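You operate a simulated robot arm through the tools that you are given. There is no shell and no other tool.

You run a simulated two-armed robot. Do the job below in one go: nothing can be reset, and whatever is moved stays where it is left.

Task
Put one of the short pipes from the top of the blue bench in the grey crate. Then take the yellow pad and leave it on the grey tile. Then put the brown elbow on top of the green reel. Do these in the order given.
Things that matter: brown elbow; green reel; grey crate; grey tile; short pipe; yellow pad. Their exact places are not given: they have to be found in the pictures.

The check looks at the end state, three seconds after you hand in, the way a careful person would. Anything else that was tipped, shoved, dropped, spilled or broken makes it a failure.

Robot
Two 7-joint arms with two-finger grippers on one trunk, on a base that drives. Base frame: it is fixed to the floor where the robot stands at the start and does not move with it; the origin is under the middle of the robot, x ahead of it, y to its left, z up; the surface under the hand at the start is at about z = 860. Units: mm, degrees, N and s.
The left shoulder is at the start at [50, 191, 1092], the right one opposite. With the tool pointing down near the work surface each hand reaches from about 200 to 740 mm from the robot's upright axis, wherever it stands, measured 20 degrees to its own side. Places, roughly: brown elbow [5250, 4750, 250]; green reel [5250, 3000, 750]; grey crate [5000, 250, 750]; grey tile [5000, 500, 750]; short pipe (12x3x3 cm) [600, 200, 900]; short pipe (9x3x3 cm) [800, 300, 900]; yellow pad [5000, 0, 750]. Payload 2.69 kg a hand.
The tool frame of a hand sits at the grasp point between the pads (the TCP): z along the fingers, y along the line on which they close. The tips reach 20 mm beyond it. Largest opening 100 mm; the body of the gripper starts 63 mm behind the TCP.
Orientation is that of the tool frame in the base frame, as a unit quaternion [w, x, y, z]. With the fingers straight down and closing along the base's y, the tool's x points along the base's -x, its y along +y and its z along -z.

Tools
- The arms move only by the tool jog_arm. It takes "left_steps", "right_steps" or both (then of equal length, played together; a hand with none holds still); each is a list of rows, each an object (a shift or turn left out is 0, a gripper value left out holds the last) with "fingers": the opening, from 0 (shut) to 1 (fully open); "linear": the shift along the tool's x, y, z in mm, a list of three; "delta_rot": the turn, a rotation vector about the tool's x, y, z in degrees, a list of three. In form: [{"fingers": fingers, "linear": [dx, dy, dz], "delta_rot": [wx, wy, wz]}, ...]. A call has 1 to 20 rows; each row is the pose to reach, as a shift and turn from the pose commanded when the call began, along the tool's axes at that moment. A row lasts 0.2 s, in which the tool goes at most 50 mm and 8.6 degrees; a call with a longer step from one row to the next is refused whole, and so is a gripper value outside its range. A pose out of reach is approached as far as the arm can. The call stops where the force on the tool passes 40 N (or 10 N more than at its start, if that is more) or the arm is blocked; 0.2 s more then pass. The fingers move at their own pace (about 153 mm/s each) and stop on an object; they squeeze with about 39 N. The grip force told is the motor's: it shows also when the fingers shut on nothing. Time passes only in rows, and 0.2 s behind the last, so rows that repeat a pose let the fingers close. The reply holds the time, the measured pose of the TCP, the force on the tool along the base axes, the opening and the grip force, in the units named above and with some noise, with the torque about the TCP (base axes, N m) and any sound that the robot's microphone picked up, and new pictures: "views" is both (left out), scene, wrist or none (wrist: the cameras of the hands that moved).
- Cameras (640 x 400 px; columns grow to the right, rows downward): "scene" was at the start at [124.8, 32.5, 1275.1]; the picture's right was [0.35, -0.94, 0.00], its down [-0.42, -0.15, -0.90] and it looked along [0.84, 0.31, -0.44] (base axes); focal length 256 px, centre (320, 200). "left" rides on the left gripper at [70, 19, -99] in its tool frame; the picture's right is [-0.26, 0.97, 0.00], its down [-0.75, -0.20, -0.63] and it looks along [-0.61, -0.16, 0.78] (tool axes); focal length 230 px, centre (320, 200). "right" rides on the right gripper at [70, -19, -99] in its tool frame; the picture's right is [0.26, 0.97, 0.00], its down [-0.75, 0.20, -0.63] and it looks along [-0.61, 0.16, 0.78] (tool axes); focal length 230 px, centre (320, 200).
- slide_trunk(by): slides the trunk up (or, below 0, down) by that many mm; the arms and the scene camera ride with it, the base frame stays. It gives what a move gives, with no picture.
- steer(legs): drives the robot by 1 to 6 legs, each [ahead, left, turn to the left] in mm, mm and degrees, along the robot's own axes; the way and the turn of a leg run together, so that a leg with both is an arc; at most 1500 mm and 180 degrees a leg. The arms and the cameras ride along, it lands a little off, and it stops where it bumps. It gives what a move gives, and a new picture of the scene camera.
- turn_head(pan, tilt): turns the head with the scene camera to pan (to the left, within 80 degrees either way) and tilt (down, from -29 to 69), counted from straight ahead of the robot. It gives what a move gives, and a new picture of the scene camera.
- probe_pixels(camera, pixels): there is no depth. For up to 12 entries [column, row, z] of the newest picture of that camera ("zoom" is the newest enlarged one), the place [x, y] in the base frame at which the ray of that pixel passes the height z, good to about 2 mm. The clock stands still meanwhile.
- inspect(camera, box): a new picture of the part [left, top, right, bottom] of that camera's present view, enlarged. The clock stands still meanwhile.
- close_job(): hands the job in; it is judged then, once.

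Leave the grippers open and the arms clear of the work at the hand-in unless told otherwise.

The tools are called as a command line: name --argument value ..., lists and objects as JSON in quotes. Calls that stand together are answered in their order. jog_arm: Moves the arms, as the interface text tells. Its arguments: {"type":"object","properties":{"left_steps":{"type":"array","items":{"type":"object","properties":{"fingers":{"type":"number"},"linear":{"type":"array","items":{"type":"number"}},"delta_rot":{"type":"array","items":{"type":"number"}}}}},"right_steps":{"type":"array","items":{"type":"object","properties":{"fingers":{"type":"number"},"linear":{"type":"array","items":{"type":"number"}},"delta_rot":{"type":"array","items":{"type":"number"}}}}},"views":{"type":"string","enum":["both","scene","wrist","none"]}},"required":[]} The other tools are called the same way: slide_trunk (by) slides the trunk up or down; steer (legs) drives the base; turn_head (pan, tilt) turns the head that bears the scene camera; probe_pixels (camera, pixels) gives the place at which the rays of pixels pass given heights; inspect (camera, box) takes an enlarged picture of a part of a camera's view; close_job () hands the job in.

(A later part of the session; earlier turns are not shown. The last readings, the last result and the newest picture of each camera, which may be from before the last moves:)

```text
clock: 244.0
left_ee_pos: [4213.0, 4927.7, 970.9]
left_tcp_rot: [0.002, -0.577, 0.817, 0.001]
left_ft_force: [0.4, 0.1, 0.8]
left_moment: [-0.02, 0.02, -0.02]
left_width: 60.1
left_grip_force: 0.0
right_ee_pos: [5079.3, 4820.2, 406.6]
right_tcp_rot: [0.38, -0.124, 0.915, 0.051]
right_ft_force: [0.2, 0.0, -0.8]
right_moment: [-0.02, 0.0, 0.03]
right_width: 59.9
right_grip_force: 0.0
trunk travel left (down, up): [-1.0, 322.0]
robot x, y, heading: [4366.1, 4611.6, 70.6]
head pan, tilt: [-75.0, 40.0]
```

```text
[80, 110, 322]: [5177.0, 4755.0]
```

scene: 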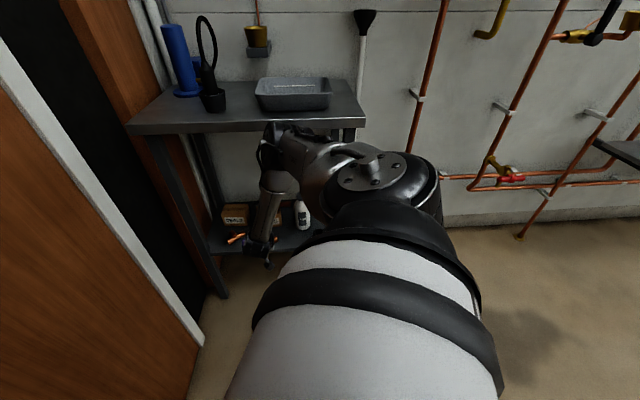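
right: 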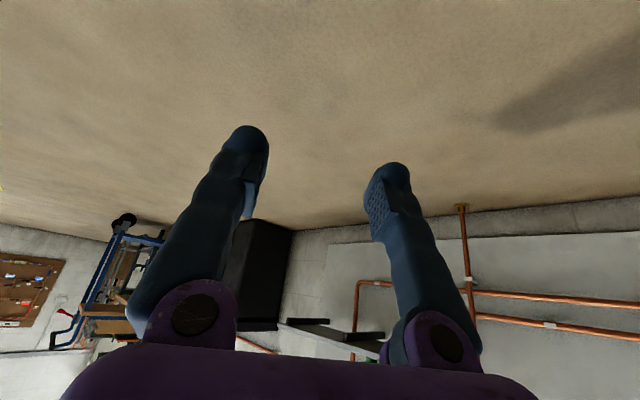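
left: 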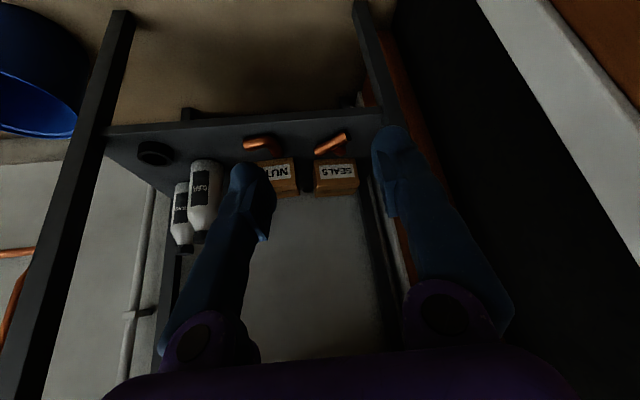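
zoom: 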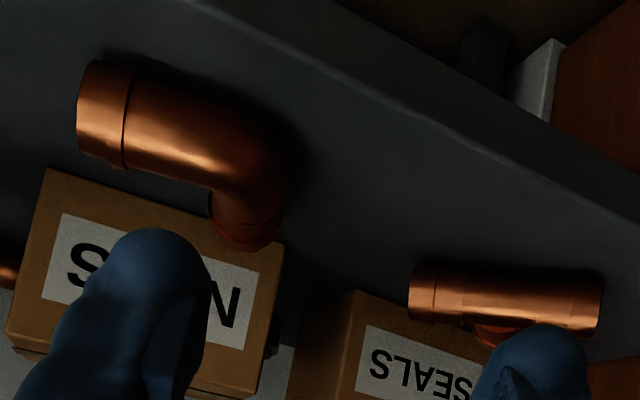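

I probe the back leg's sides (212,222), (283,212) and end (247,240), and bend.

probe_pixels --camera "zoom" --pixels '[[212, 215, 322], [283, 210, 322], [247, 240, 330], [247, 240, 322], [270, 150, 322], [100, 62, 312], [100, 165, 333], [220, 100, 312], [283, 165, 322], [60, 170, 370]]'

```text
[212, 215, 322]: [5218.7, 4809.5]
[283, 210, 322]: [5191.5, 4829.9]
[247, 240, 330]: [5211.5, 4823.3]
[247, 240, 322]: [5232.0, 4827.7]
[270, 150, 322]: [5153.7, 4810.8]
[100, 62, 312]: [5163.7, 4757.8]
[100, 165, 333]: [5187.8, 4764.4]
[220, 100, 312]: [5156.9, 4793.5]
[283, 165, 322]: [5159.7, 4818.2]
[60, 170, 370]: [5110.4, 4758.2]
```

Consistent: back leg centred near y≈4819, ending near x≈5203. I drive another 100 mm along +x.

steer --legs '[[32, -94, 0]]'

inspect --camera "right" --box '[0, 0, 640, 400]'

```text
clock: 245.6
left_ee_pos: [4312.6, 4926.5, 970.4]
left_tcp_rot: [0.003, -0.577, 0.817, 0.001]
left_ft_force: [0.2, 0.2, 0.3]
left_moment: [-0.01, -0.01, -0.02]
left_width: 59.8
left_grip_force: 0.1
right_ee_pos: [5175.0, 4819.2, 405.5]
right_tcp_rot: [0.377, -0.126, 0.916, 0.051]
right_ft_force: [0.3, 0.5, 0.1]
right_moment: [-0.03, 0.03, 0.0]
right_width: 59.9
right_grip_force: 0.1
trunk travel left (down, up): [-1.0, 322.0]
robot x, y, heading: [4464.2, 4610.9, 70.5]
head pan, tilt: [-75.0, 40.0]
stopped in leg 1: the robot was blocked; the commanded pose is now the measured one
```

scene: 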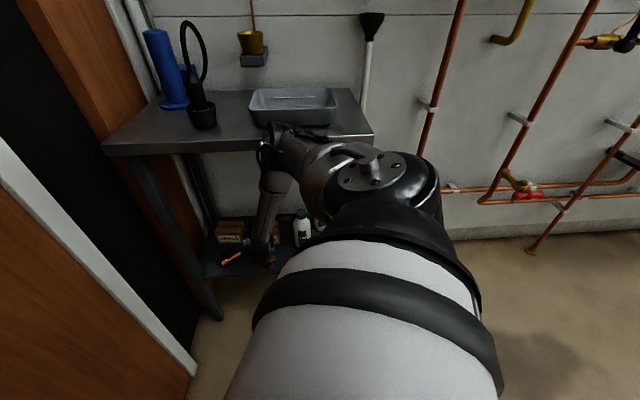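

```text
1.00 times, centred on (320, 200) of right (not enlarged: the box is as wide or as high as the picture)
```

zoom: 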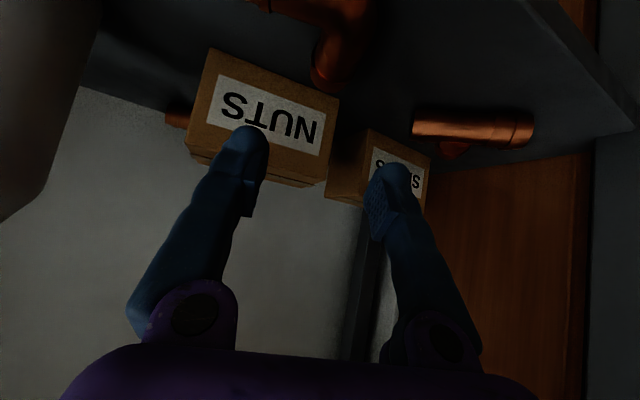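

The base stopped 4 mm early as "blocked". I check whether anything was touched: I probe the stand's front edge and leg and look around.

probe_pixels --camera "scene" --pixels '[[103, 150, 805], [240, 152, 805], [372, 138, 805], [220, 320, 0], [190, 375, 0]]'

turn_head --pan -40 --tilt 45

turn_head --pan 10 --tilt 60

```text
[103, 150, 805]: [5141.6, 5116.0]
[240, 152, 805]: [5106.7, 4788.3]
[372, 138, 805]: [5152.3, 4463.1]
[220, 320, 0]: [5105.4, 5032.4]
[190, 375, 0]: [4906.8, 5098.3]
```

```text
clock: 246.6
left_ee_pos: [4312.9, 4925.1, 970.3]
left_tcp_rot: [0.004, -0.576, 0.817, 0.0]
left_ft_force: [-0.2, -0.5, -0.2]
left_moment: [-0.03, -0.03, -0.02]
left_width: 60.1
left_grip_force: 0.1
right_ee_pos: [5175.5, 4818.3, 406.3]
right_tcp_rot: [0.377, -0.126, 0.916, 0.051]
right_ft_force: [-0.4, 0.4, -0.9]
right_moment: [-0.03, 0.01, -0.02]
right_width: 60.0
right_grip_force: 0.0
trunk travel left (down, up): [-1.0, 322.0]
robot x, y, heading: [4461.7, 4612.2, 70.2]
head pan, tilt: [-40.0, 45.0]
```

scene: 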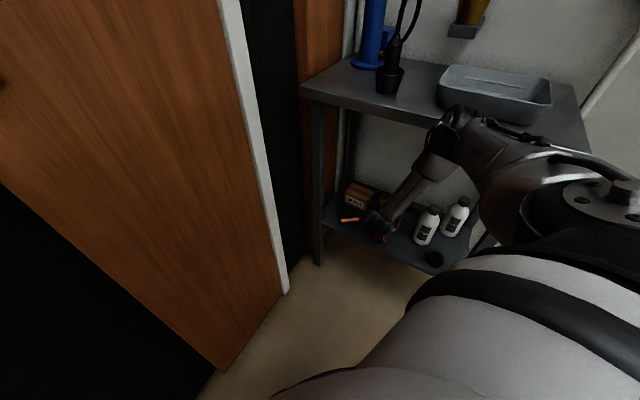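

```text
clock: 247.8
left_ee_pos: [4312.5, 4925.5, 971.2]
left_tcp_rot: [0.003, -0.577, 0.817, 0.001]
left_ft_force: [0.1, 0.2, -0.5]
left_moment: [-0.02, 0.03, 0.0]
left_width: 60.0
left_grip_force: 0.0
right_ee_pos: [5177.2, 4818.5, 405.9]
right_tcp_rot: [0.378, -0.126, 0.916, 0.052]
right_ft_force: [0.2, 0.3, 0.1]
right_moment: [-0.01, -0.01, -0.03]
right_width: 60.3
right_grip_force: 0.0
trunk travel left (down, up): [-1.0, 322.0]
robot x, y, heading: [4464.6, 4612.8, 70.5]
head pan, tilt: [10.0, 60.0]
```

scene: 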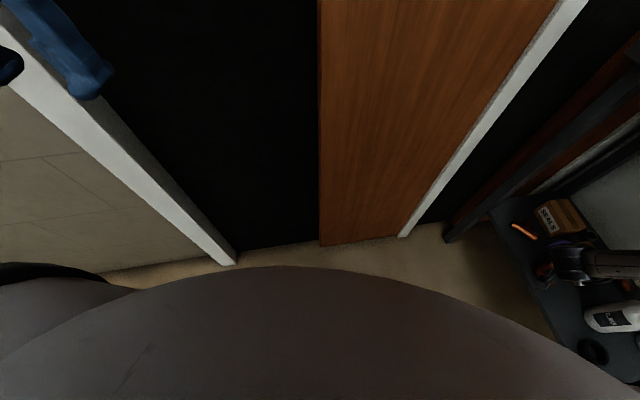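

The stand's foot is still at (5105,5032), so nothing moved. I now lower the hand onto the elbow: first 45 mm down, watching forces.

jog_arm --right_steps '[{"linear": [10.6, 0, 10.7]}, {"linear": [21.2, 0, 21.3]}, {"linear": [31.8, 0, 32]}, {"linear": [31.8, 0, 32]}]' --views "wrist"

```text
clock: 248.8
left_ee_pos: [4312.7, 4925.4, 971.7]
left_tcp_rot: [0.002, -0.576, 0.817, 0.0]
left_ft_force: [-0.3, 0.0, -0.7]
left_moment: [0.03, 0.02, 0.03]
left_width: 60.2
left_grip_force: 0.1
right_ee_pos: [5175.0, 4817.9, 360.6]
right_tcp_rot: [0.377, -0.126, 0.916, 0.051]
right_ft_force: [-0.4, 0.3, -1.2]
right_moment: [-0.05, 0.01, -0.02]
right_width: 60.3
right_grip_force: 0.0
trunk travel left (down, up): [-1.0, 322.0]
robot x, y, heading: [4465.3, 4608.0, 70.7]
head pan, tilt: [10.0, 60.0]
```

right: 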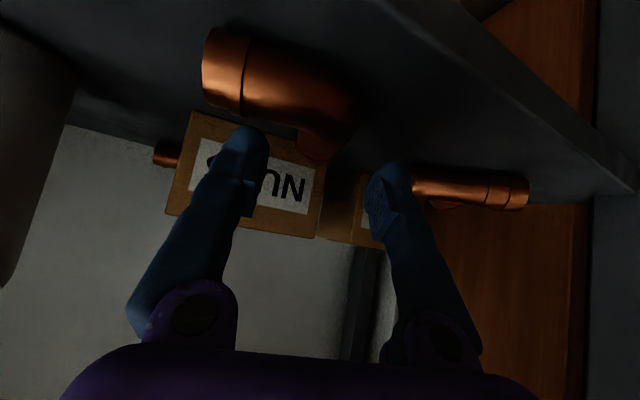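

The back leg sits between the fingers. I move 5 mm forward and lower the remaining 23 mm in small steps.

jog_arm --right_steps '[{"linear": [-3.4, -1.3, 3.4]}, {"linear": [3.7, -1.3, 10.5]}, {"linear": [9.3, -1.3, 16.2]}, {"linear": [12.8, -1.3, 19.7]}, {"linear": [12.8, -1.3, 19.7]}]' --views "wrist"

```text
clock: 250.1
left_ee_pos: [4309.6, 4924.7, 970.5]
left_tcp_rot: [0.006, -0.577, 0.817, 0.001]
left_ft_force: [-0.6, 0.2, 0.1]
left_moment: [0.0, 0.01, 0.01]
left_width: 60.1
left_grip_force: 0.0
right_ee_pos: [5179.4, 4818.5, 342.1]
right_tcp_rot: [0.38, -0.126, 0.915, 0.052]
right_ft_force: [-18.4, -9.5, 31.0]
right_moment: [-0.12, 0.26, 0.24]
right_width: 60.0
right_grip_force: 0.0
trunk travel left (down, up): [-1.0, 322.0]
robot x, y, heading: [4462.1, 4612.1, 70.4]
head pan, tilt: [10.0, 60.0]
stopped in row 5 (right hand): the force on the tool passed its limit at 41 N (the readings are from after the stop); the commanded pose is now the measured one
```

right: 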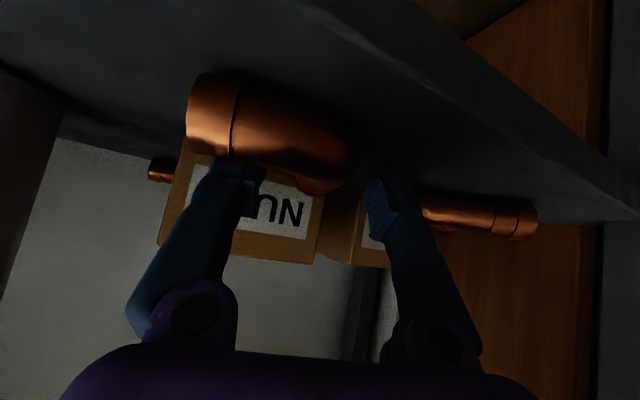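

The fingertips touched the shelf (31 N up), so its top is at z≈319. I raise 3 mm and close on the leg.

jog_arm --right_steps '[{"linear": [-2.1, 0, -2.1]}, {"linear": [-2.1, 0, -2.1]}, {"linear": [-2.1, 0, -2.1], "fingers": 0.4}, {"linear": [-2.1, 0, -2.1], "fingers": 0.4}]' --views "wrist"

```text
clock: 251.1
left_ee_pos: [4312.6, 4925.7, 970.0]
left_tcp_rot: [0.005, -0.577, 0.817, 0.0]
left_ft_force: [0.2, -0.2, 0.0]
left_moment: [0.0, 0.01, -0.02]
left_width: 60.1
left_grip_force: 0.0
right_ee_pos: [5181.0, 4818.4, 341.0]
right_tcp_rot: [0.378, -0.125, 0.916, 0.051]
right_ft_force: [-4.9, -0.3, 9.0]
right_moment: [0.04, 0.08, 0.03]
right_width: 37.9
right_grip_force: 0.0
trunk travel left (down, up): [-1.0, 322.0]
robot x, y, heading: [4460.9, 4613.6, 70.5]
head pan, tilt: [10.0, 60.0]
```

right: 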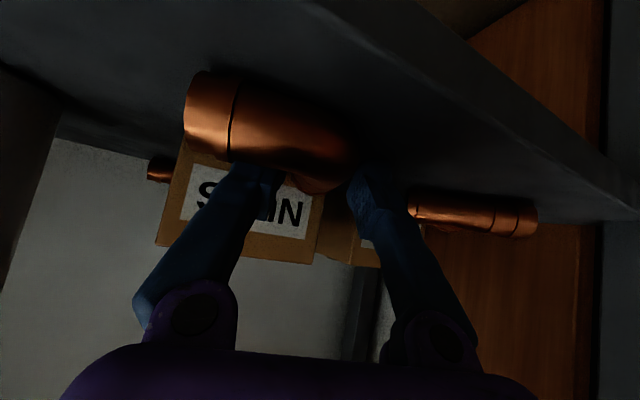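

Light contact remains (9 N). I raise 2 mm more and close fully.

jog_arm --right_steps '[{"linear": [-1.4, 0, -1.4]}, {"linear": [-1.4, 0, -1.4], "fingers": 0}, {"linear": [-1.4, 0, -1.4], "fingers": 0}, {"linear": [-1.4, 0, -1.4], "fingers": 0}, {"linear": [-1.4, 0, -1.4], "fingers": 0}]' --views "wrist"

```text
clock: 252.3
left_ee_pos: [4312.9, 4925.6, 971.2]
left_tcp_rot: [0.004, -0.576, 0.818, 0.0]
left_ft_force: [0.2, -0.7, 0.4]
left_moment: [0.01, -0.03, 0.05]
left_width: 60.0
left_grip_force: 0.1
right_ee_pos: [5180.0, 4818.3, 343.0]
right_tcp_rot: [0.378, -0.126, 0.916, 0.052]
right_ft_force: [0.4, 0.7, 0.0]
right_moment: [-0.03, 0.01, 0.03]
right_width: 25.6
right_grip_force: 39.2
trunk travel left (down, up): [-1.0, 322.0]
robot x, y, heading: [4464.2, 4613.4, 70.3]
head pan, tilt: [10.0, 60.0]
```

right: 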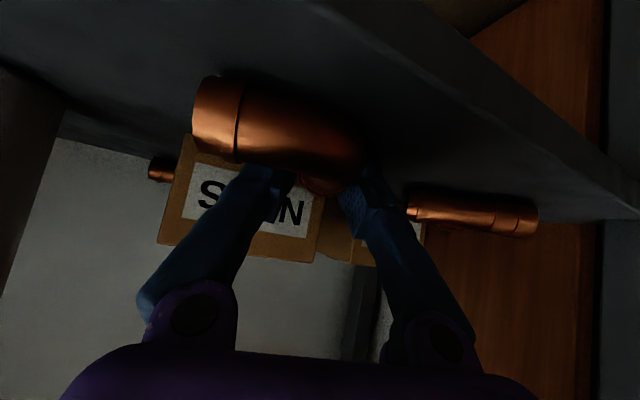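

Gripped at 25.6 mm with 39 N. I lift 60 mm straight up.

jog_arm --right_steps '[{"linear": [-7, 0, -7.1]}, {"linear": [-14, 0, -14.2]}, {"linear": [-28, 0, -28.4]}, {"linear": [-42.3, 0, -42.6]}, {"linear": [-42.3, 0, -42.6]}]' --views "wrist"

```text
clock: 253.5
left_ee_pos: [4312.2, 4925.0, 969.5]
left_tcp_rot: [0.003, -0.576, 0.817, 0.0]
left_ft_force: [-0.6, -0.1, 0.9]
left_moment: [-0.02, -0.03, 0.03]
left_width: 60.2
left_grip_force: 0.0
right_ee_pos: [5181.2, 4818.2, 402.8]
right_tcp_rot: [0.378, -0.125, 0.916, 0.051]
right_ft_force: [-0.3, -0.2, 0.3]
right_moment: [-0.01, 0.0, -0.02]
right_width: 25.3
right_grip_force: 38.8
trunk travel left (down, up): [-1.0, 322.0]
robot x, y, heading: [4464.5, 4614.6, 70.6]
head pan, tilt: [10.0, 60.0]
```

right: 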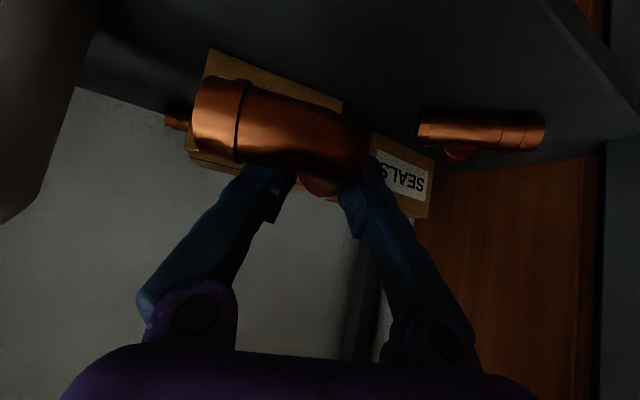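

The elbow is up and level. I drive straight back out along −x by 260 mm.

steer --legs '[[-87, 245, 0]]'

turn_head --pan -75 --tilt 40

inspect --camera "right" --box '[0, 0, 640, 400]'

```text
clock: 256.2
left_ee_pos: [4053.5, 4926.4, 971.0]
left_tcp_rot: [0.003, -0.576, 0.817, 0.0]
left_ft_force: [0.3, 0.1, -0.2]
left_moment: [0.01, -0.01, -0.01]
left_width: 60.0
left_grip_force: 0.0
right_ee_pos: [4922.4, 4816.8, 402.4]
right_tcp_rot: [0.378, -0.125, 0.916, 0.052]
right_ft_force: [0.3, 0.0, -0.3]
right_moment: [-0.03, 0.06, -0.01]
right_width: 25.6
right_grip_force: 38.6
trunk travel left (down, up): [-1.0, 322.0]
robot x, y, heading: [4204.0, 4612.6, 70.1]
head pan, tilt: [10.0, 60.0]
```

scene: 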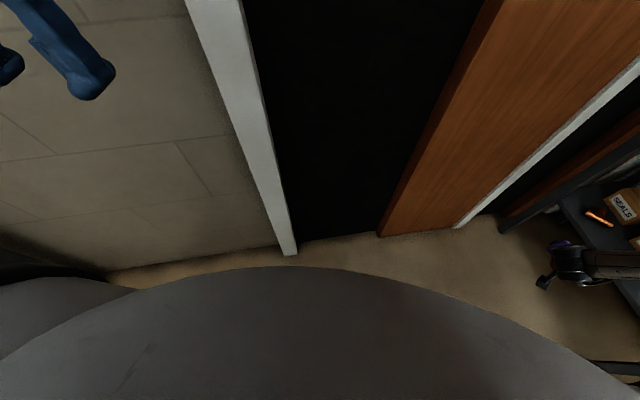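

```text
clock: 257.8
left_ee_pos: [4052.5, 4926.7, 970.2]
left_tcp_rot: [0.004, -0.576, 0.817, 0.001]
left_ft_force: [0.1, -0.8, -0.2]
left_moment: [-0.03, 0.01, -0.02]
left_width: 59.8
left_grip_force: 0.1
right_ee_pos: [4920.8, 4817.1, 401.7]
right_tcp_rot: [0.379, -0.126, 0.915, 0.053]
right_ft_force: [-0.1, -0.1, -1.1]
right_moment: [0.04, 0.01, 0.01]
right_width: 25.5
right_grip_force: 38.7
trunk travel left (down, up): [-1.0, 322.0]
robot x, y, heading: [4197.2, 4614.9, 70.5]
head pan, tilt: [-75.0, 40.0]
```

scene: 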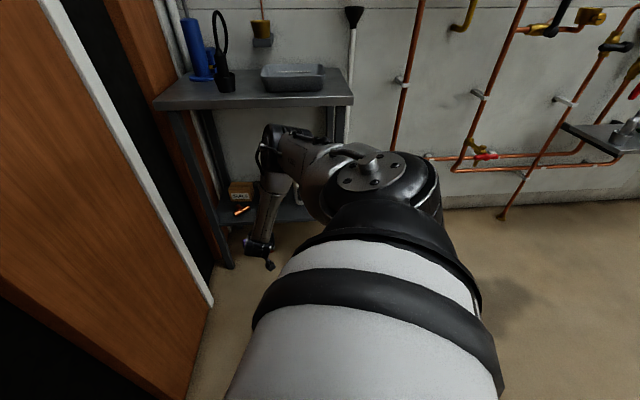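

```text
1.00 times, centred on (320, 200) of right (not enlarged: the box is as wide or as high as the picture)
```

zoom: 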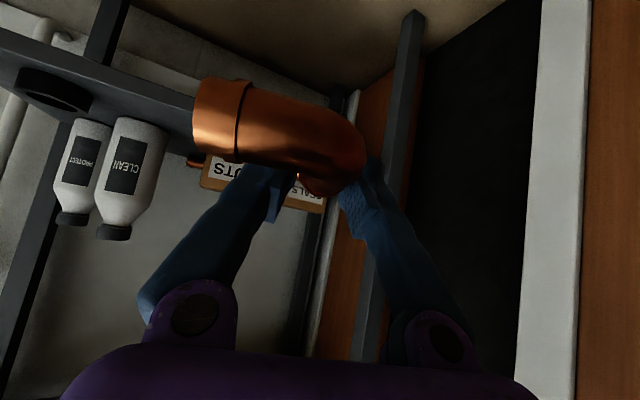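

The elbow is held and the shelf things are undisturbed. I raise the trunk 320 mm (hand to z≈720) and drive back toward the reel, keeping heading 70°.

slide_trunk --by 320

steer --legs '[[-1250, -340, 0]]'

turn_head --pan -75 --tilt 35

```text
clock: 261.0
left_ee_pos: [4052.3, 4927.0, 1290.4]
left_tcp_rot: [0.004, -0.576, 0.817, 0.0]
left_ft_force: [0.6, -0.3, 0.3]
left_moment: [0.01, -0.02, -0.01]
left_width: 59.9
left_grip_force: 0.0
right_ee_pos: [4919.7, 4817.2, 721.5]
right_tcp_rot: [0.379, -0.125, 0.916, 0.051]
right_ft_force: [0.5, 0.0, -0.1]
right_moment: [0.02, 0.01, -0.02]
right_width: 25.6
right_grip_force: 38.9
trunk travel left (down, up): [-321.0, 2.0]
robot x, y, heading: [4202.0, 4613.1, 70.7]
head pan, tilt: [-75.0, 40.0]
```

```text
clock: 267.6
left_ee_pos: [3947.7, 3618.6, 1290.6]
left_tcp_rot: [0.003, -0.577, 0.817, 0.0]
left_ft_force: [0.4, 0.1, 0.9]
left_moment: [-0.03, -0.03, 0.03]
left_width: 60.1
left_grip_force: 0.0
right_ee_pos: [4815.8, 3509.8, 722.2]
right_tcp_rot: [0.378, -0.125, 0.916, 0.051]
right_ft_force: [0.4, 0.3, 0.8]
right_moment: [0.03, -0.05, 0.0]
right_width: 25.4
right_grip_force: 39.4
trunk travel left (down, up): [-321.0, 2.0]
robot x, y, heading: [4097.7, 3304.9, 70.3]
head pan, tilt: [-75.0, 40.0]
```

scene: 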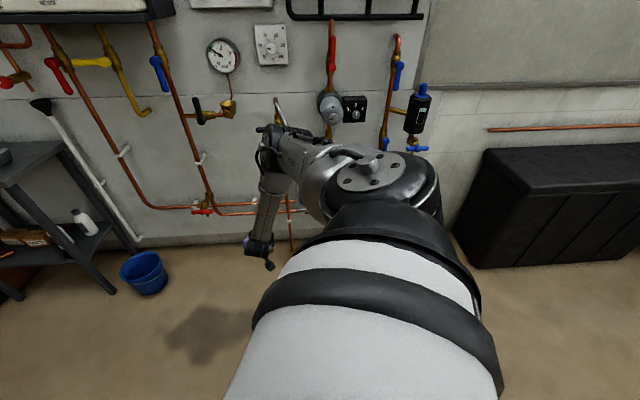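

```text
clock: 268.2
left_ee_pos: [3947.3, 3617.0, 1290.1]
left_tcp_rot: [0.003, -0.577, 0.817, 0.0]
left_ft_force: [-0.5, -0.3, -0.1]
left_moment: [-0.01, 0.01, 0.0]
left_width: 59.9
left_grip_force: 0.1
right_ee_pos: [4815.5, 3509.4, 722.1]
right_tcp_rot: [0.378, -0.126, 0.916, 0.052]
right_ft_force: [0.3, -0.2, -0.1]
right_moment: [-0.03, -0.03, -0.01]
right_width: 25.3
right_grip_force: 39.4
trunk travel left (down, up): [-321.0, 2.0]
robot x, y, heading: [4099.2, 3305.8, 70.4]
head pan, tilt: [-75.0, 35.0]
```

scene: 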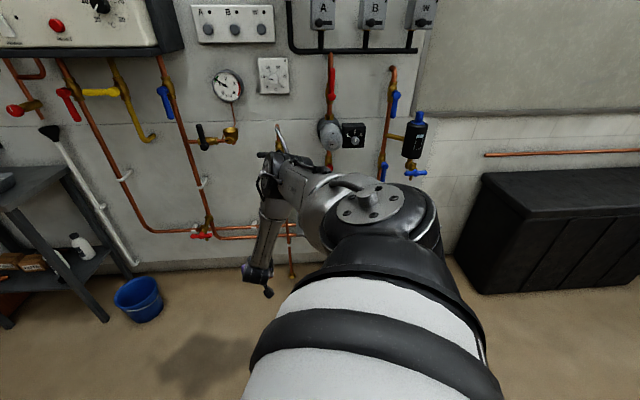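

My arm hides the reel from here. I turn back to heading 0 so the reel is in free view.

steer --legs '[[0, 0, -70.4]]'

turn_head --pan -18 --tilt 28

inspect --camera "scene" --box '[240, 130, 400, 230]'

```text
clock: 271.7
left_ee_pos: [4343.2, 3552.6, 1290.3]
left_tcp_rot: [0.002, -0.004, 1.0, -0.001]
left_ft_force: [0.1, -0.3, 0.3]
left_moment: [0.01, -0.02, 0.01]
left_width: 60.1
left_grip_force: 0.1
right_ee_pos: [4536.7, 2700.0, 720.9]
right_tcp_rot: [0.341, 0.42, 0.823, -0.173]
right_ft_force: [-0.8, 0.1, 0.1]
right_moment: [-0.01, -0.01, 0.01]
right_width: 25.5
right_grip_force: 39.4
trunk travel left (down, up): [-321.0, 2.0]
robot x, y, heading: [4097.0, 3303.2, 0.6]
head pan, tilt: [-75.0, 35.0]
```

scene: 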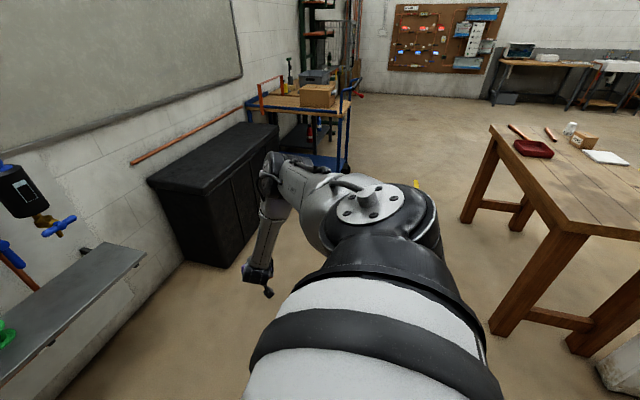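

```text
clock: 272.9
left_ee_pos: [4341.6, 3553.5, 1290.1]
left_tcp_rot: [0.003, -0.004, 1.0, -0.002]
left_ft_force: [0.3, 0.4, 0.5]
left_moment: [-0.03, 0.01, 0.0]
left_width: 60.1
left_grip_force: 0.1
right_ee_pos: [4537.4, 2698.7, 722.8]
right_tcp_rot: [0.339, 0.423, 0.822, -0.174]
right_ft_force: [-0.4, -0.1, -0.1]
right_moment: [-0.02, -0.03, 0.04]
right_width: 25.1
right_grip_force: 39.5
trunk travel left (down, up): [-321.0, 2.0]
robot x, y, heading: [4096.8, 3302.7, 0.3]
head pan, tilt: [-18.0, 28.0]
```

scene: 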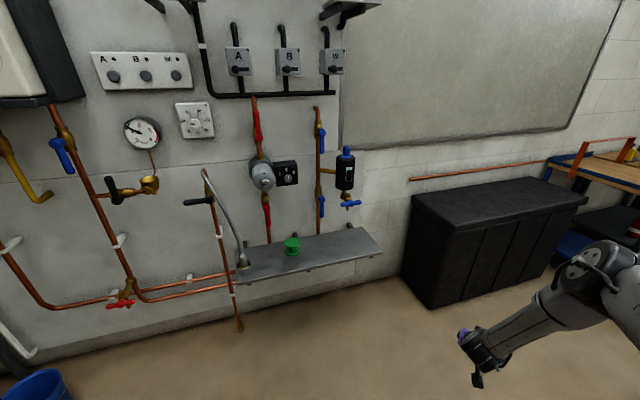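

```text
4.00 times, centred on (320, 180) of scene
```

zoom: 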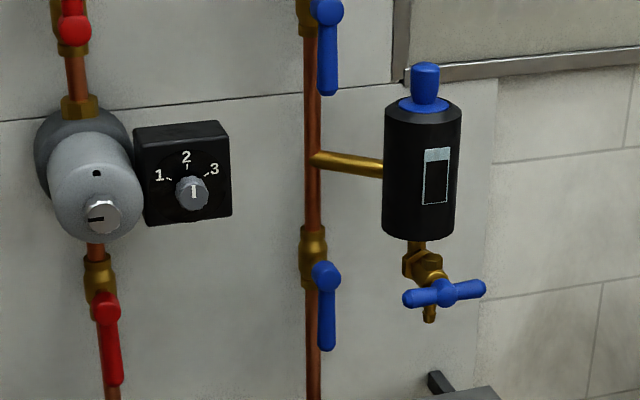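

The reel is at (291,246) on the wall shelf. I zoom and probe it at several heights to find the shelf height.

inspect --camera "scene" --box '[220, 210, 380, 310]'

probe_pixels --camera "scene" --pixels '[[291, 253, 600], [291, 253, 650], [291, 253, 700], [291, 253, 750], [382, 253, 600], [382, 253, 650], [382, 253, 700], [240, 282, 600], [240, 282, 650], [240, 282, 700], [240, 330, 0]]'

```text
4.00 times, centred on (300, 260) of scene
```

zoom: 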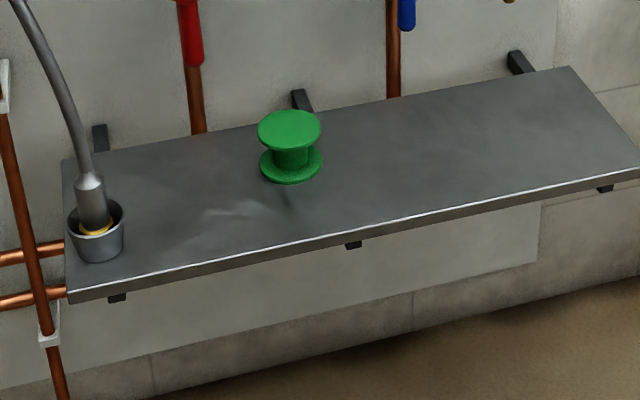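

```text
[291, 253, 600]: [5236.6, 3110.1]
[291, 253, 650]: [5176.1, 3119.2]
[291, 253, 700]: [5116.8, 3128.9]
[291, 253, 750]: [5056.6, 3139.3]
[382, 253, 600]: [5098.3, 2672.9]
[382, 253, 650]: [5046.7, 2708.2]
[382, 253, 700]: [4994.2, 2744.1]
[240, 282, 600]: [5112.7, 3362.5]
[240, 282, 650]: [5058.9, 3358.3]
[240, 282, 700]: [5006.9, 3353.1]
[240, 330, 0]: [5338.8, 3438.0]
```

I move to a place straight in front of the reel with heading ≈55°, so the tool points at the wall, still 300 mm short.

steer --legs '[[60, -211, 0], [0, 0, 55]]'

turn_head --pan -45 --tilt 35

inspect --camera "right" --box '[0, 0, 640, 400]'

```text
clock: 277.8
left_ee_pos: [4100.9, 3435.7, 1290.8]
left_tcp_rot: [0.003, -0.459, 0.888, 0.0]
left_ft_force: [0.3, -0.2, -0.1]
left_moment: [-0.03, -0.01, -0.01]
left_width: 59.8
left_grip_force: 0.0
right_ee_pos: [4907.8, 3094.4, 722.4]
right_tcp_rot: [0.382, 0.001, 0.924, -0.001]
right_ft_force: [0.7, -0.3, -0.2]
right_moment: [-0.02, 0.01, 0.0]
right_width: 25.5
right_grip_force: 38.8
trunk travel left (down, up): [-321.0, 2.0]
robot x, y, heading: [4159.4, 3090.9, 54.5]
head pan, tilt: [-18.0, 28.0]
```

scene: 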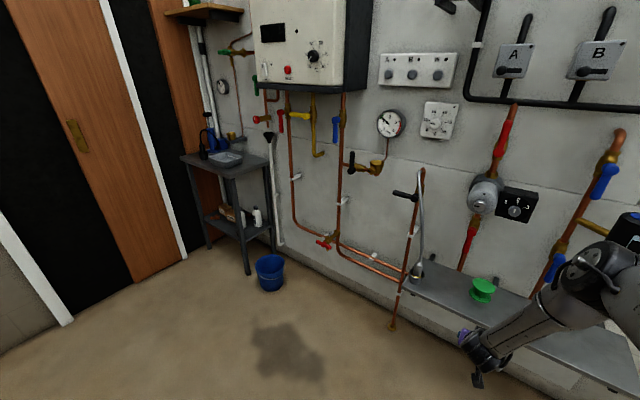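

```text
clock: 278.7
left_ee_pos: [4101.7, 3436.0, 1290.0]
left_tcp_rot: [0.003, -0.458, 0.889, -0.001]
left_ft_force: [-0.7, -0.3, 0.5]
left_moment: [-0.02, -0.02, -0.01]
left_width: 59.9
left_grip_force: 0.0
right_ee_pos: [4907.3, 3094.8, 721.2]
right_tcp_rot: [0.382, 0.0, 0.924, -0.001]
right_ft_force: [1.1, 0.1, -0.6]
right_moment: [-0.01, -0.03, -0.05]
right_width: 25.6
right_grip_force: 39.3
trunk travel left (down, up): [-321.0, 2.0]
robot x, y, heading: [4158.2, 3090.6, 54.6]
head pan, tilt: [-45.0, 35.0]
```

scene: 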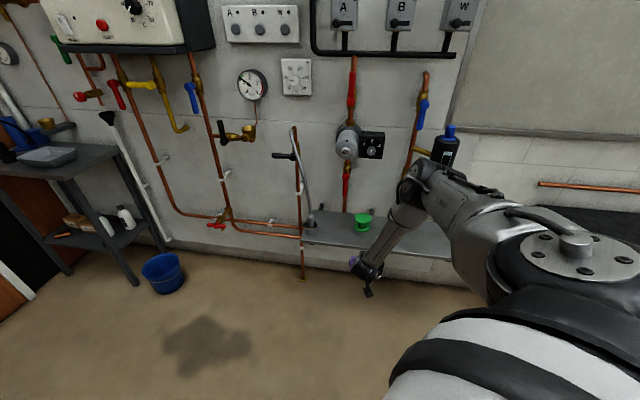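

```text
1.00 times, centred on (320, 200) of right (not enlarged: the box is as wide or as high as the picture)
```

zoom: 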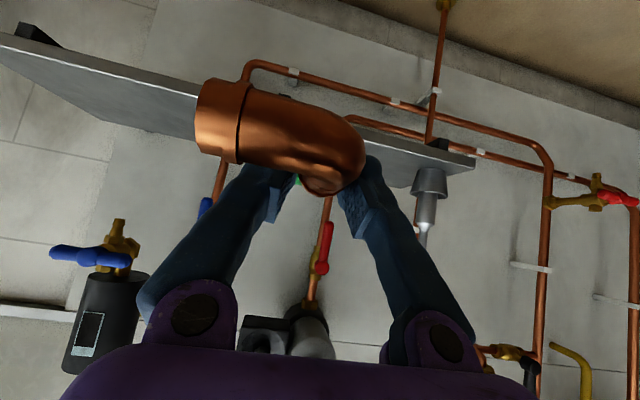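

The tool now points straight at the wall. I cross-check heights: in the wrist picture the shelf's left front corner is near (474,160); in the scene it's near (302,240). I probe both.

probe_pixels --camera "zoom" --pixels '[[474, 160, 580], [474, 160, 620], [474, 160, 650], [430, 170, 620], [430, 170, 650], [5, 48, 620], [5, 48, 650]]'

inspect --camera "scene" --box '[280, 180, 440, 280]'

```text
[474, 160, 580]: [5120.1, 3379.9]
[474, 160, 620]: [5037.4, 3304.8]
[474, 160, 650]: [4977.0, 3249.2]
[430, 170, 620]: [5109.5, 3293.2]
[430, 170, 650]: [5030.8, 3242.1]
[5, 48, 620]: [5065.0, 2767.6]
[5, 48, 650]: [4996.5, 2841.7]
```

```text
4.00 times, centred on (360, 230) of scene
```

zoom: 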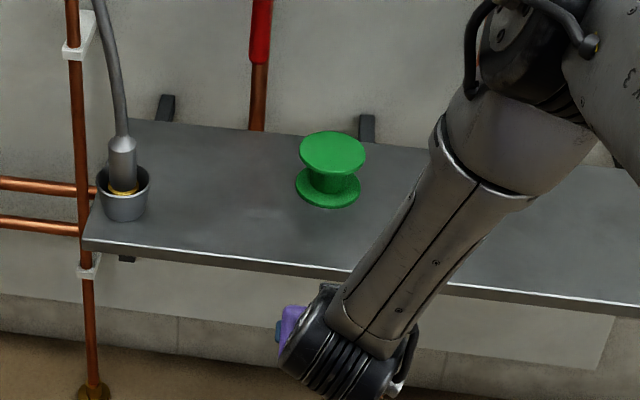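

Now the scene zoom: reel base centre (328,188), flange top centre (332,152), shelf corner (84,238). I probe at about 585–640.

probe_pixels --camera "zoom" --pixels '[[328, 190, 580], [328, 190, 600], [328, 190, 620], [84, 240, 580], [84, 240, 600], [84, 240, 620], [332, 152, 620], [332, 152, 640], [300, 152, 630], [365, 155, 630], [332, 131, 630], [332, 175, 630]]'

```text
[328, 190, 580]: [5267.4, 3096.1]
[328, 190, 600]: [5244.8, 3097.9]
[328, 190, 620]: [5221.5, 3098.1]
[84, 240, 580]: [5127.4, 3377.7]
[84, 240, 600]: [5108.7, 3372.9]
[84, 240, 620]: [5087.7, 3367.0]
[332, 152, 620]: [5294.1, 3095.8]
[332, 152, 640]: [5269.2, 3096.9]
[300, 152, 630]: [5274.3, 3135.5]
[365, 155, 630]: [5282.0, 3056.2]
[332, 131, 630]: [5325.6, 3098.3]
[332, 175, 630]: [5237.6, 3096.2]
```

Both views agree: shelf top z≈580, reel centre ≈(5267,3096), flange top z≈641, about 78 mm wide. The elbow's centre of mass lies about 26 mm behind and 11 mm to the right of the TCP, its underside 24 mm below. So the TCP goes to about (5293,3107,666). I drive in +250 mm first at z=722.

steer --legs '[[153, -198, 0]]'

turn_head --pan -35 --tilt 40

inspect --camera "right" --box '[0, 0, 640, 400]'

```text
clock: 281.1
left_ee_pos: [4352.5, 3446.7, 1290.9]
left_tcp_rot: [0.003, -0.458, 0.889, 0.0]
left_ft_force: [0.9, 1.5, -0.3]
left_moment: [0.03, 0.01, 0.01]
left_width: 60.1
left_grip_force: 0.0
right_ee_pos: [5158.3, 3105.1, 722.2]
right_tcp_rot: [0.381, 0.002, 0.925, -0.001]
right_ft_force: [0.2, -0.1, -0.3]
right_moment: [0.0, -0.01, -0.01]
right_width: 25.6
right_grip_force: 38.9
trunk travel left (down, up): [-321.0, 2.0]
robot x, y, heading: [4412.8, 3106.4, 54.6]
head pan, tilt: [-45.0, 35.0]
```

scene: 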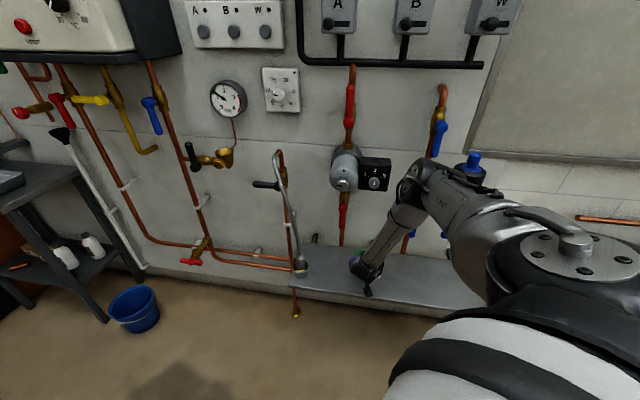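

```text
clock: 281.8
left_ee_pos: [4352.1, 3446.8, 1291.1]
left_tcp_rot: [0.004, -0.458, 0.889, -0.001]
left_ft_force: [-0.7, -0.1, 0.0]
left_moment: [-0.03, 0.03, -0.04]
left_width: 59.9
left_grip_force: 0.1
right_ee_pos: [5158.2, 3105.3, 722.4]
right_tcp_rot: [0.382, 0.002, 0.924, -0.001]
right_ft_force: [-0.5, -0.1, 0.1]
right_moment: [-0.02, 0.01, 0.04]
right_width: 25.6
right_grip_force: 38.8
trunk travel left (down, up): [-321.0, 2.0]
robot x, y, heading: [4410.5, 3104.3, 54.7]
head pan, tilt: [-35.0, 40.0]
```

scene: 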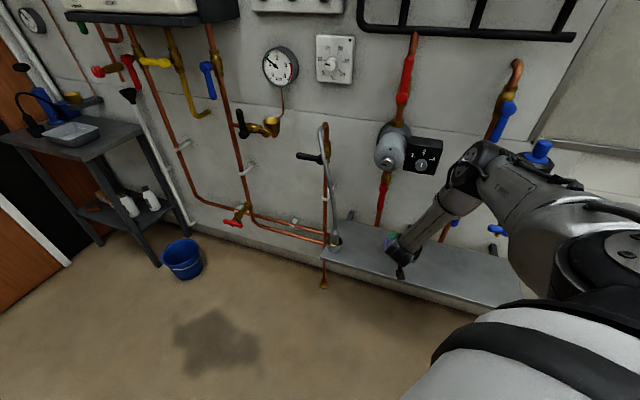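

```text
1.00 times, centred on (320, 200) of right (not enlarged: the box is as wide or as high as the picture)
```

zoom: 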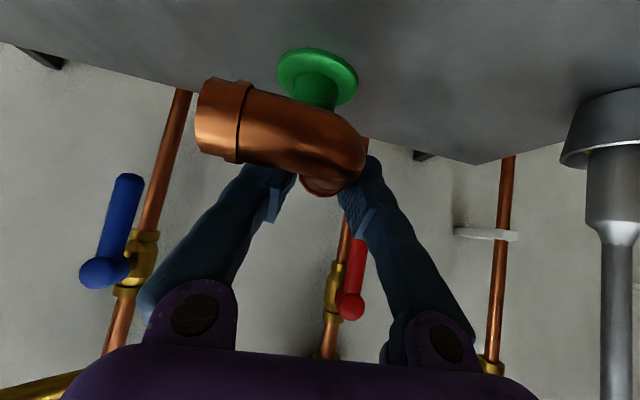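

The reel's lower flange shows at (318,76) beyond the held elbow. I probe it and zoom.

probe_pixels --camera "zoom" --pixels '[[318, 77, 582], [278, 68, 582], [357, 88, 582], [318, 77, 578], [318, 77, 588], [575, 165, 640], [640, 170, 640]]'

inspect --camera "right" --box '[220, 20, 420, 145]'

inspect --camera "scene" --box '[310, 190, 470, 290]'

```text
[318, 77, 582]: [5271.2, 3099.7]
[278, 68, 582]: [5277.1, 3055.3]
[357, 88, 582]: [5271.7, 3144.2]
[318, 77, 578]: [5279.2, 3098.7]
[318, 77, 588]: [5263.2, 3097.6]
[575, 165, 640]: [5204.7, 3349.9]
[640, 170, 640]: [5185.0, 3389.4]
```

```text
3.20 times, centred on (320, 82) of right
```

zoom: 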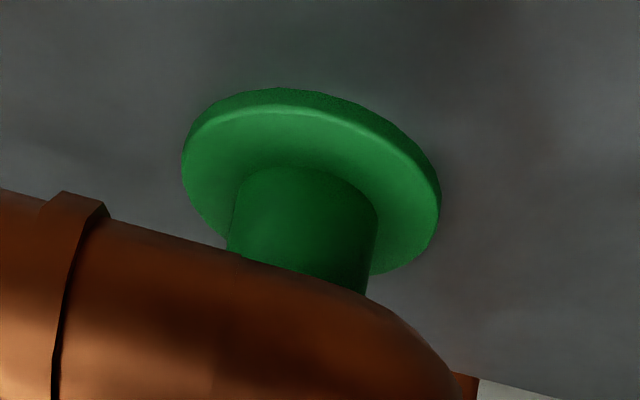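

```text
4.00 times, centred on (390, 240) of scene
```

zoom: 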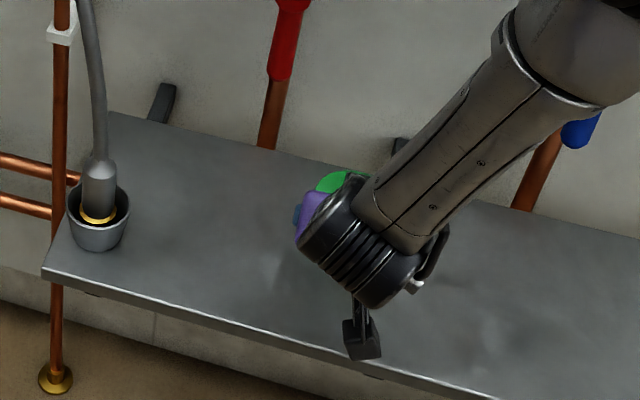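

Confirmed: reel centre ≈(5268,3098). I drive another 132 mm along +x and 4 along +y, still 57 mm above the reel.

steer --legs '[[79.5, -105.4, 0]]'

inspect --camera "right" --box '[0, 0, 640, 400]'

inspect --camera "scene" --box '[310, 180, 470, 280]'

```text
clock: 283.4
left_ee_pos: [4483.7, 3449.6, 1290.4]
left_tcp_rot: [0.003, -0.46, 0.888, 0.0]
left_ft_force: [0.3, -0.4, -0.2]
left_moment: [0.02, 0.04, -0.03]
left_width: 60.0
left_grip_force: 0.1
right_ee_pos: [5290.2, 3110.8, 721.7]
right_tcp_rot: [0.382, 0.001, 0.924, 0.0]
right_ft_force: [0.0, -0.3, -0.6]
right_moment: [0.02, -0.01, -0.03]
right_width: 25.4
right_grip_force: 39.0
trunk travel left (down, up): [-321.0, 2.0]
robot x, y, heading: [4542.0, 3107.7, 54.4]
head pan, tilt: [-35.0, 40.0]
```

scene: 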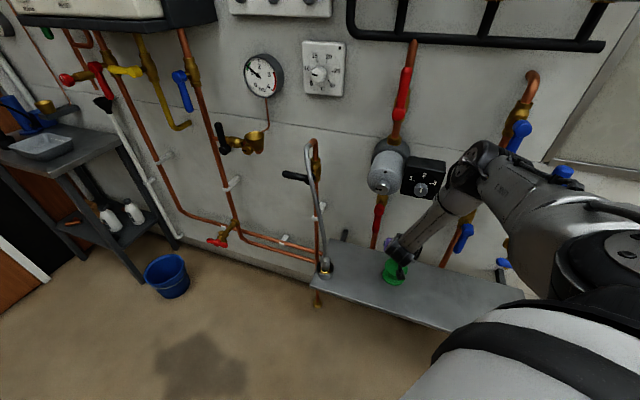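

```text
1.00 times, centred on (320, 200) of right (not enlarged: the box is as wide or as high as the picture)
```

zoom: 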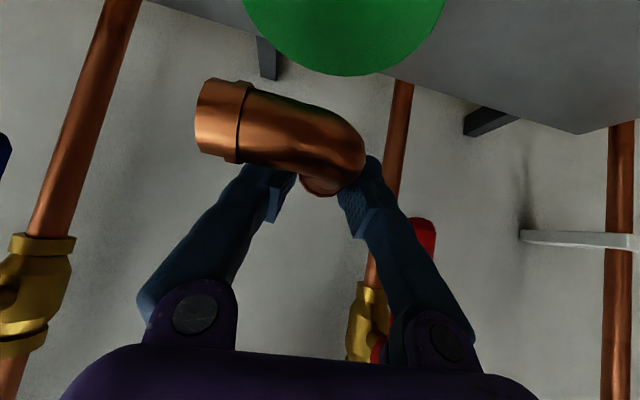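

```text
4.00 times, centred on (390, 230) of scene
```

zoom: 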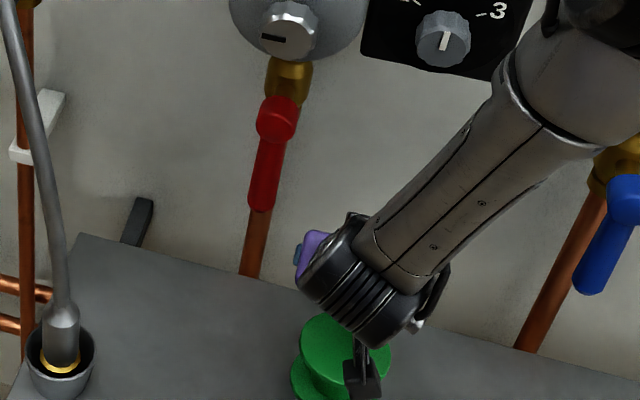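

The reel's top flange is visible: far edge at (343,75), sides at (243,0) and (445,0). I probe to confirm its height and centre.

inspect --camera "right" --box '[200, 0, 480, 175]'

probe_pixels --camera "zoom" --pixels '[[327, 172, 630], [327, 172, 641], [327, 172, 650], [97, 5, 641], [560, 5, 641], [220, 150, 641], [430, 155, 641]]'

probe_pixels --camera "scene" --pixels '[[385, 268, 641], [397, 262, 641]]'

```text
2.29 times, centred on (340, 88) of right
```

zoom: 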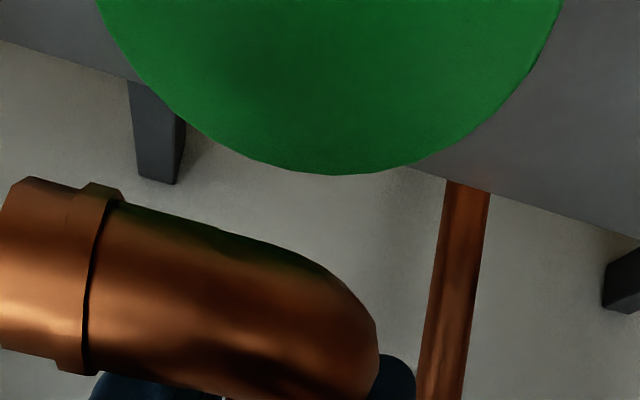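

```text
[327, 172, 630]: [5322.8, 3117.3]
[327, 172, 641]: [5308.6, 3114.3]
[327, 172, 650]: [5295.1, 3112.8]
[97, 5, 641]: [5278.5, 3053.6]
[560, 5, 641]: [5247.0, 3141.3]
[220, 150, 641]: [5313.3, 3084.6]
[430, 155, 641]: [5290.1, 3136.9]
```

```text
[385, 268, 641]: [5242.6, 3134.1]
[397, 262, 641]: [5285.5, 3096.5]
```

The fit gives centre ≈(5268,3097), flange top ≈642, radius ≈43. I adjust (+4,−2) and lower to z≈677.

jog_arm --right_steps '[{"linear": [4, -1, 10]}, {"linear": [14, -2, 20]}, {"linear": [24, -2, 30]}, {"linear": [29, -2, 34.6]}, {"linear": [29, -2, 34.6]}]' --views "both"

```text
clock: 284.6
left_ee_pos: [4482.1, 3449.8, 1290.7]
left_tcp_rot: [0.005, -0.459, 0.888, -0.001]
left_ft_force: [1.2, -0.1, 0.0]
left_moment: [0.03, 0.0, 0.03]
left_width: 60.1
left_grip_force: 0.0
right_ee_pos: [5294.0, 3109.0, 680.4]
right_tcp_rot: [0.384, 0.002, 0.923, -0.001]
right_ft_force: [0.9, 0.0, 14.4]
right_moment: [-0.07, 0.63, -0.02]
right_width: 25.3
right_grip_force: 38.3
trunk travel left (down, up): [-321.0, 2.0]
robot x, y, heading: [4541.7, 3107.5, 54.7]
head pan, tilt: [-35.0, 40.0]
```

scene: 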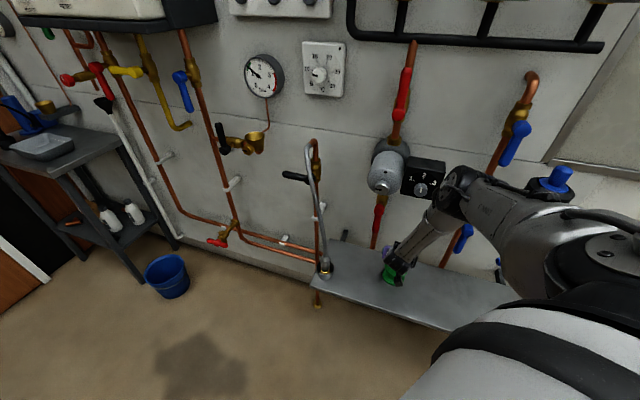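
right: 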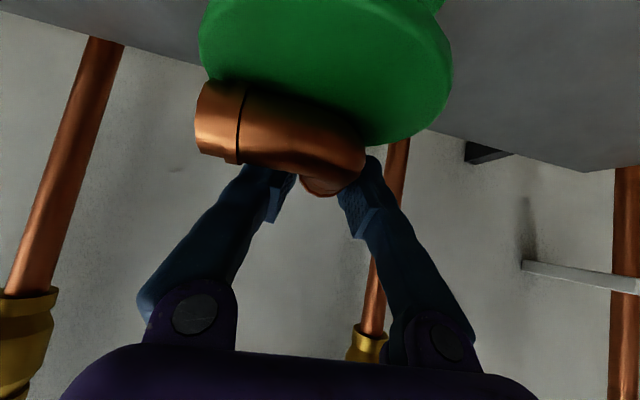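

Contact already at z=680 (14 N up, torque showing contact behind the TCP), so the flange top is really ≈656, and re-fitting the circle at that height puts the reel centre at ≈(5251,3096), radius ≈40. I lift 8 mm and shift 16 mm back, 2 mm right.

jog_arm --right_steps '[{"linear": [-5.6, 0, -5.7]}, {"linear": [0, -1, -11.5]}, {"linear": [6, -2, -17.3]}, {"linear": [6, -2, -17.3]}]' --views "both"

inspect --camera "right" --box '[160, 0, 480, 200]'

inspect --camera "scene" --box '[340, 225, 436, 295]'

```text
clock: 285.6
left_ee_pos: [4482.9, 3450.3, 1291.4]
left_tcp_rot: [0.003, -0.459, 0.888, 0.0]
left_ft_force: [-0.1, 0.6, -0.2]
left_moment: [0.0, -0.03, 0.02]
left_width: 60.0
left_grip_force: 0.1
right_ee_pos: [5275.6, 3107.5, 685.6]
right_tcp_rot: [0.381, 0.001, 0.924, -0.003]
right_ft_force: [0.0, 0.0, -1.0]
right_moment: [0.06, -0.01, 0.03]
right_width: 25.6
right_grip_force: 39.3
trunk travel left (down, up): [-321.0, 2.0]
robot x, y, heading: [4542.3, 3108.4, 54.7]
head pan, tilt: [-35.0, 40.0]
```

scene: 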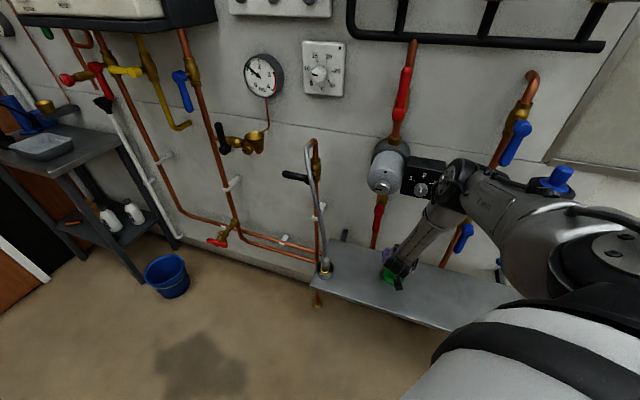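
right: 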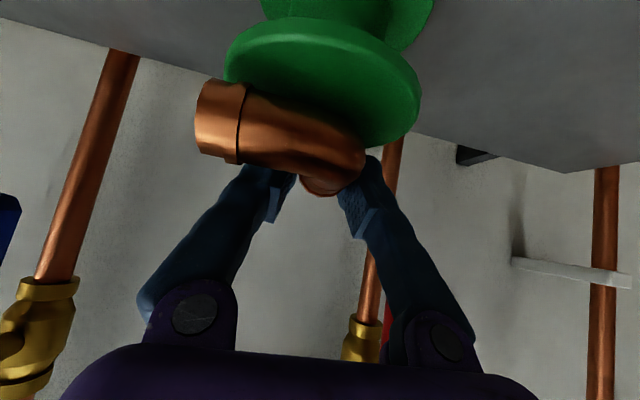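

```text
2.00 times, centred on (320, 100) of right
```

zoom: 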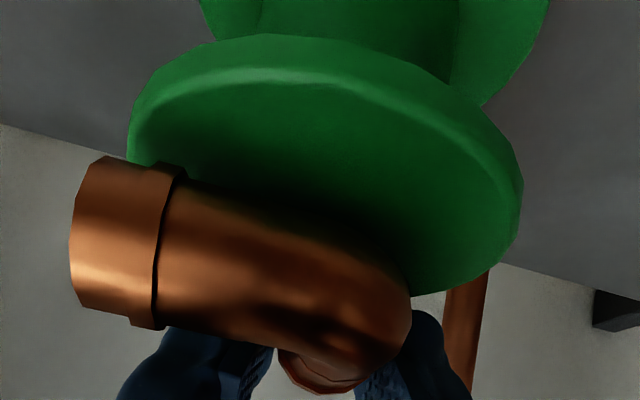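

```text
5.71 times, centred on (388, 260) of scene
```

zoom: 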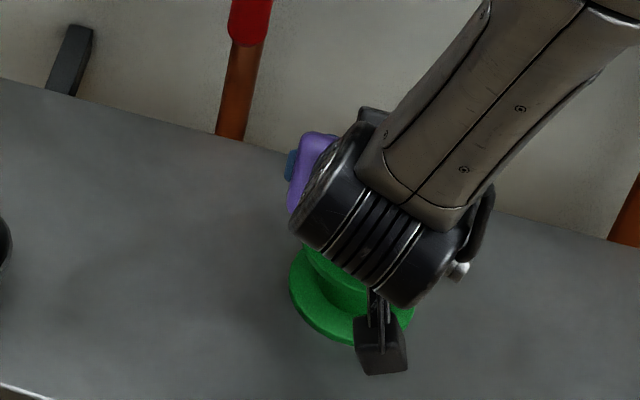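

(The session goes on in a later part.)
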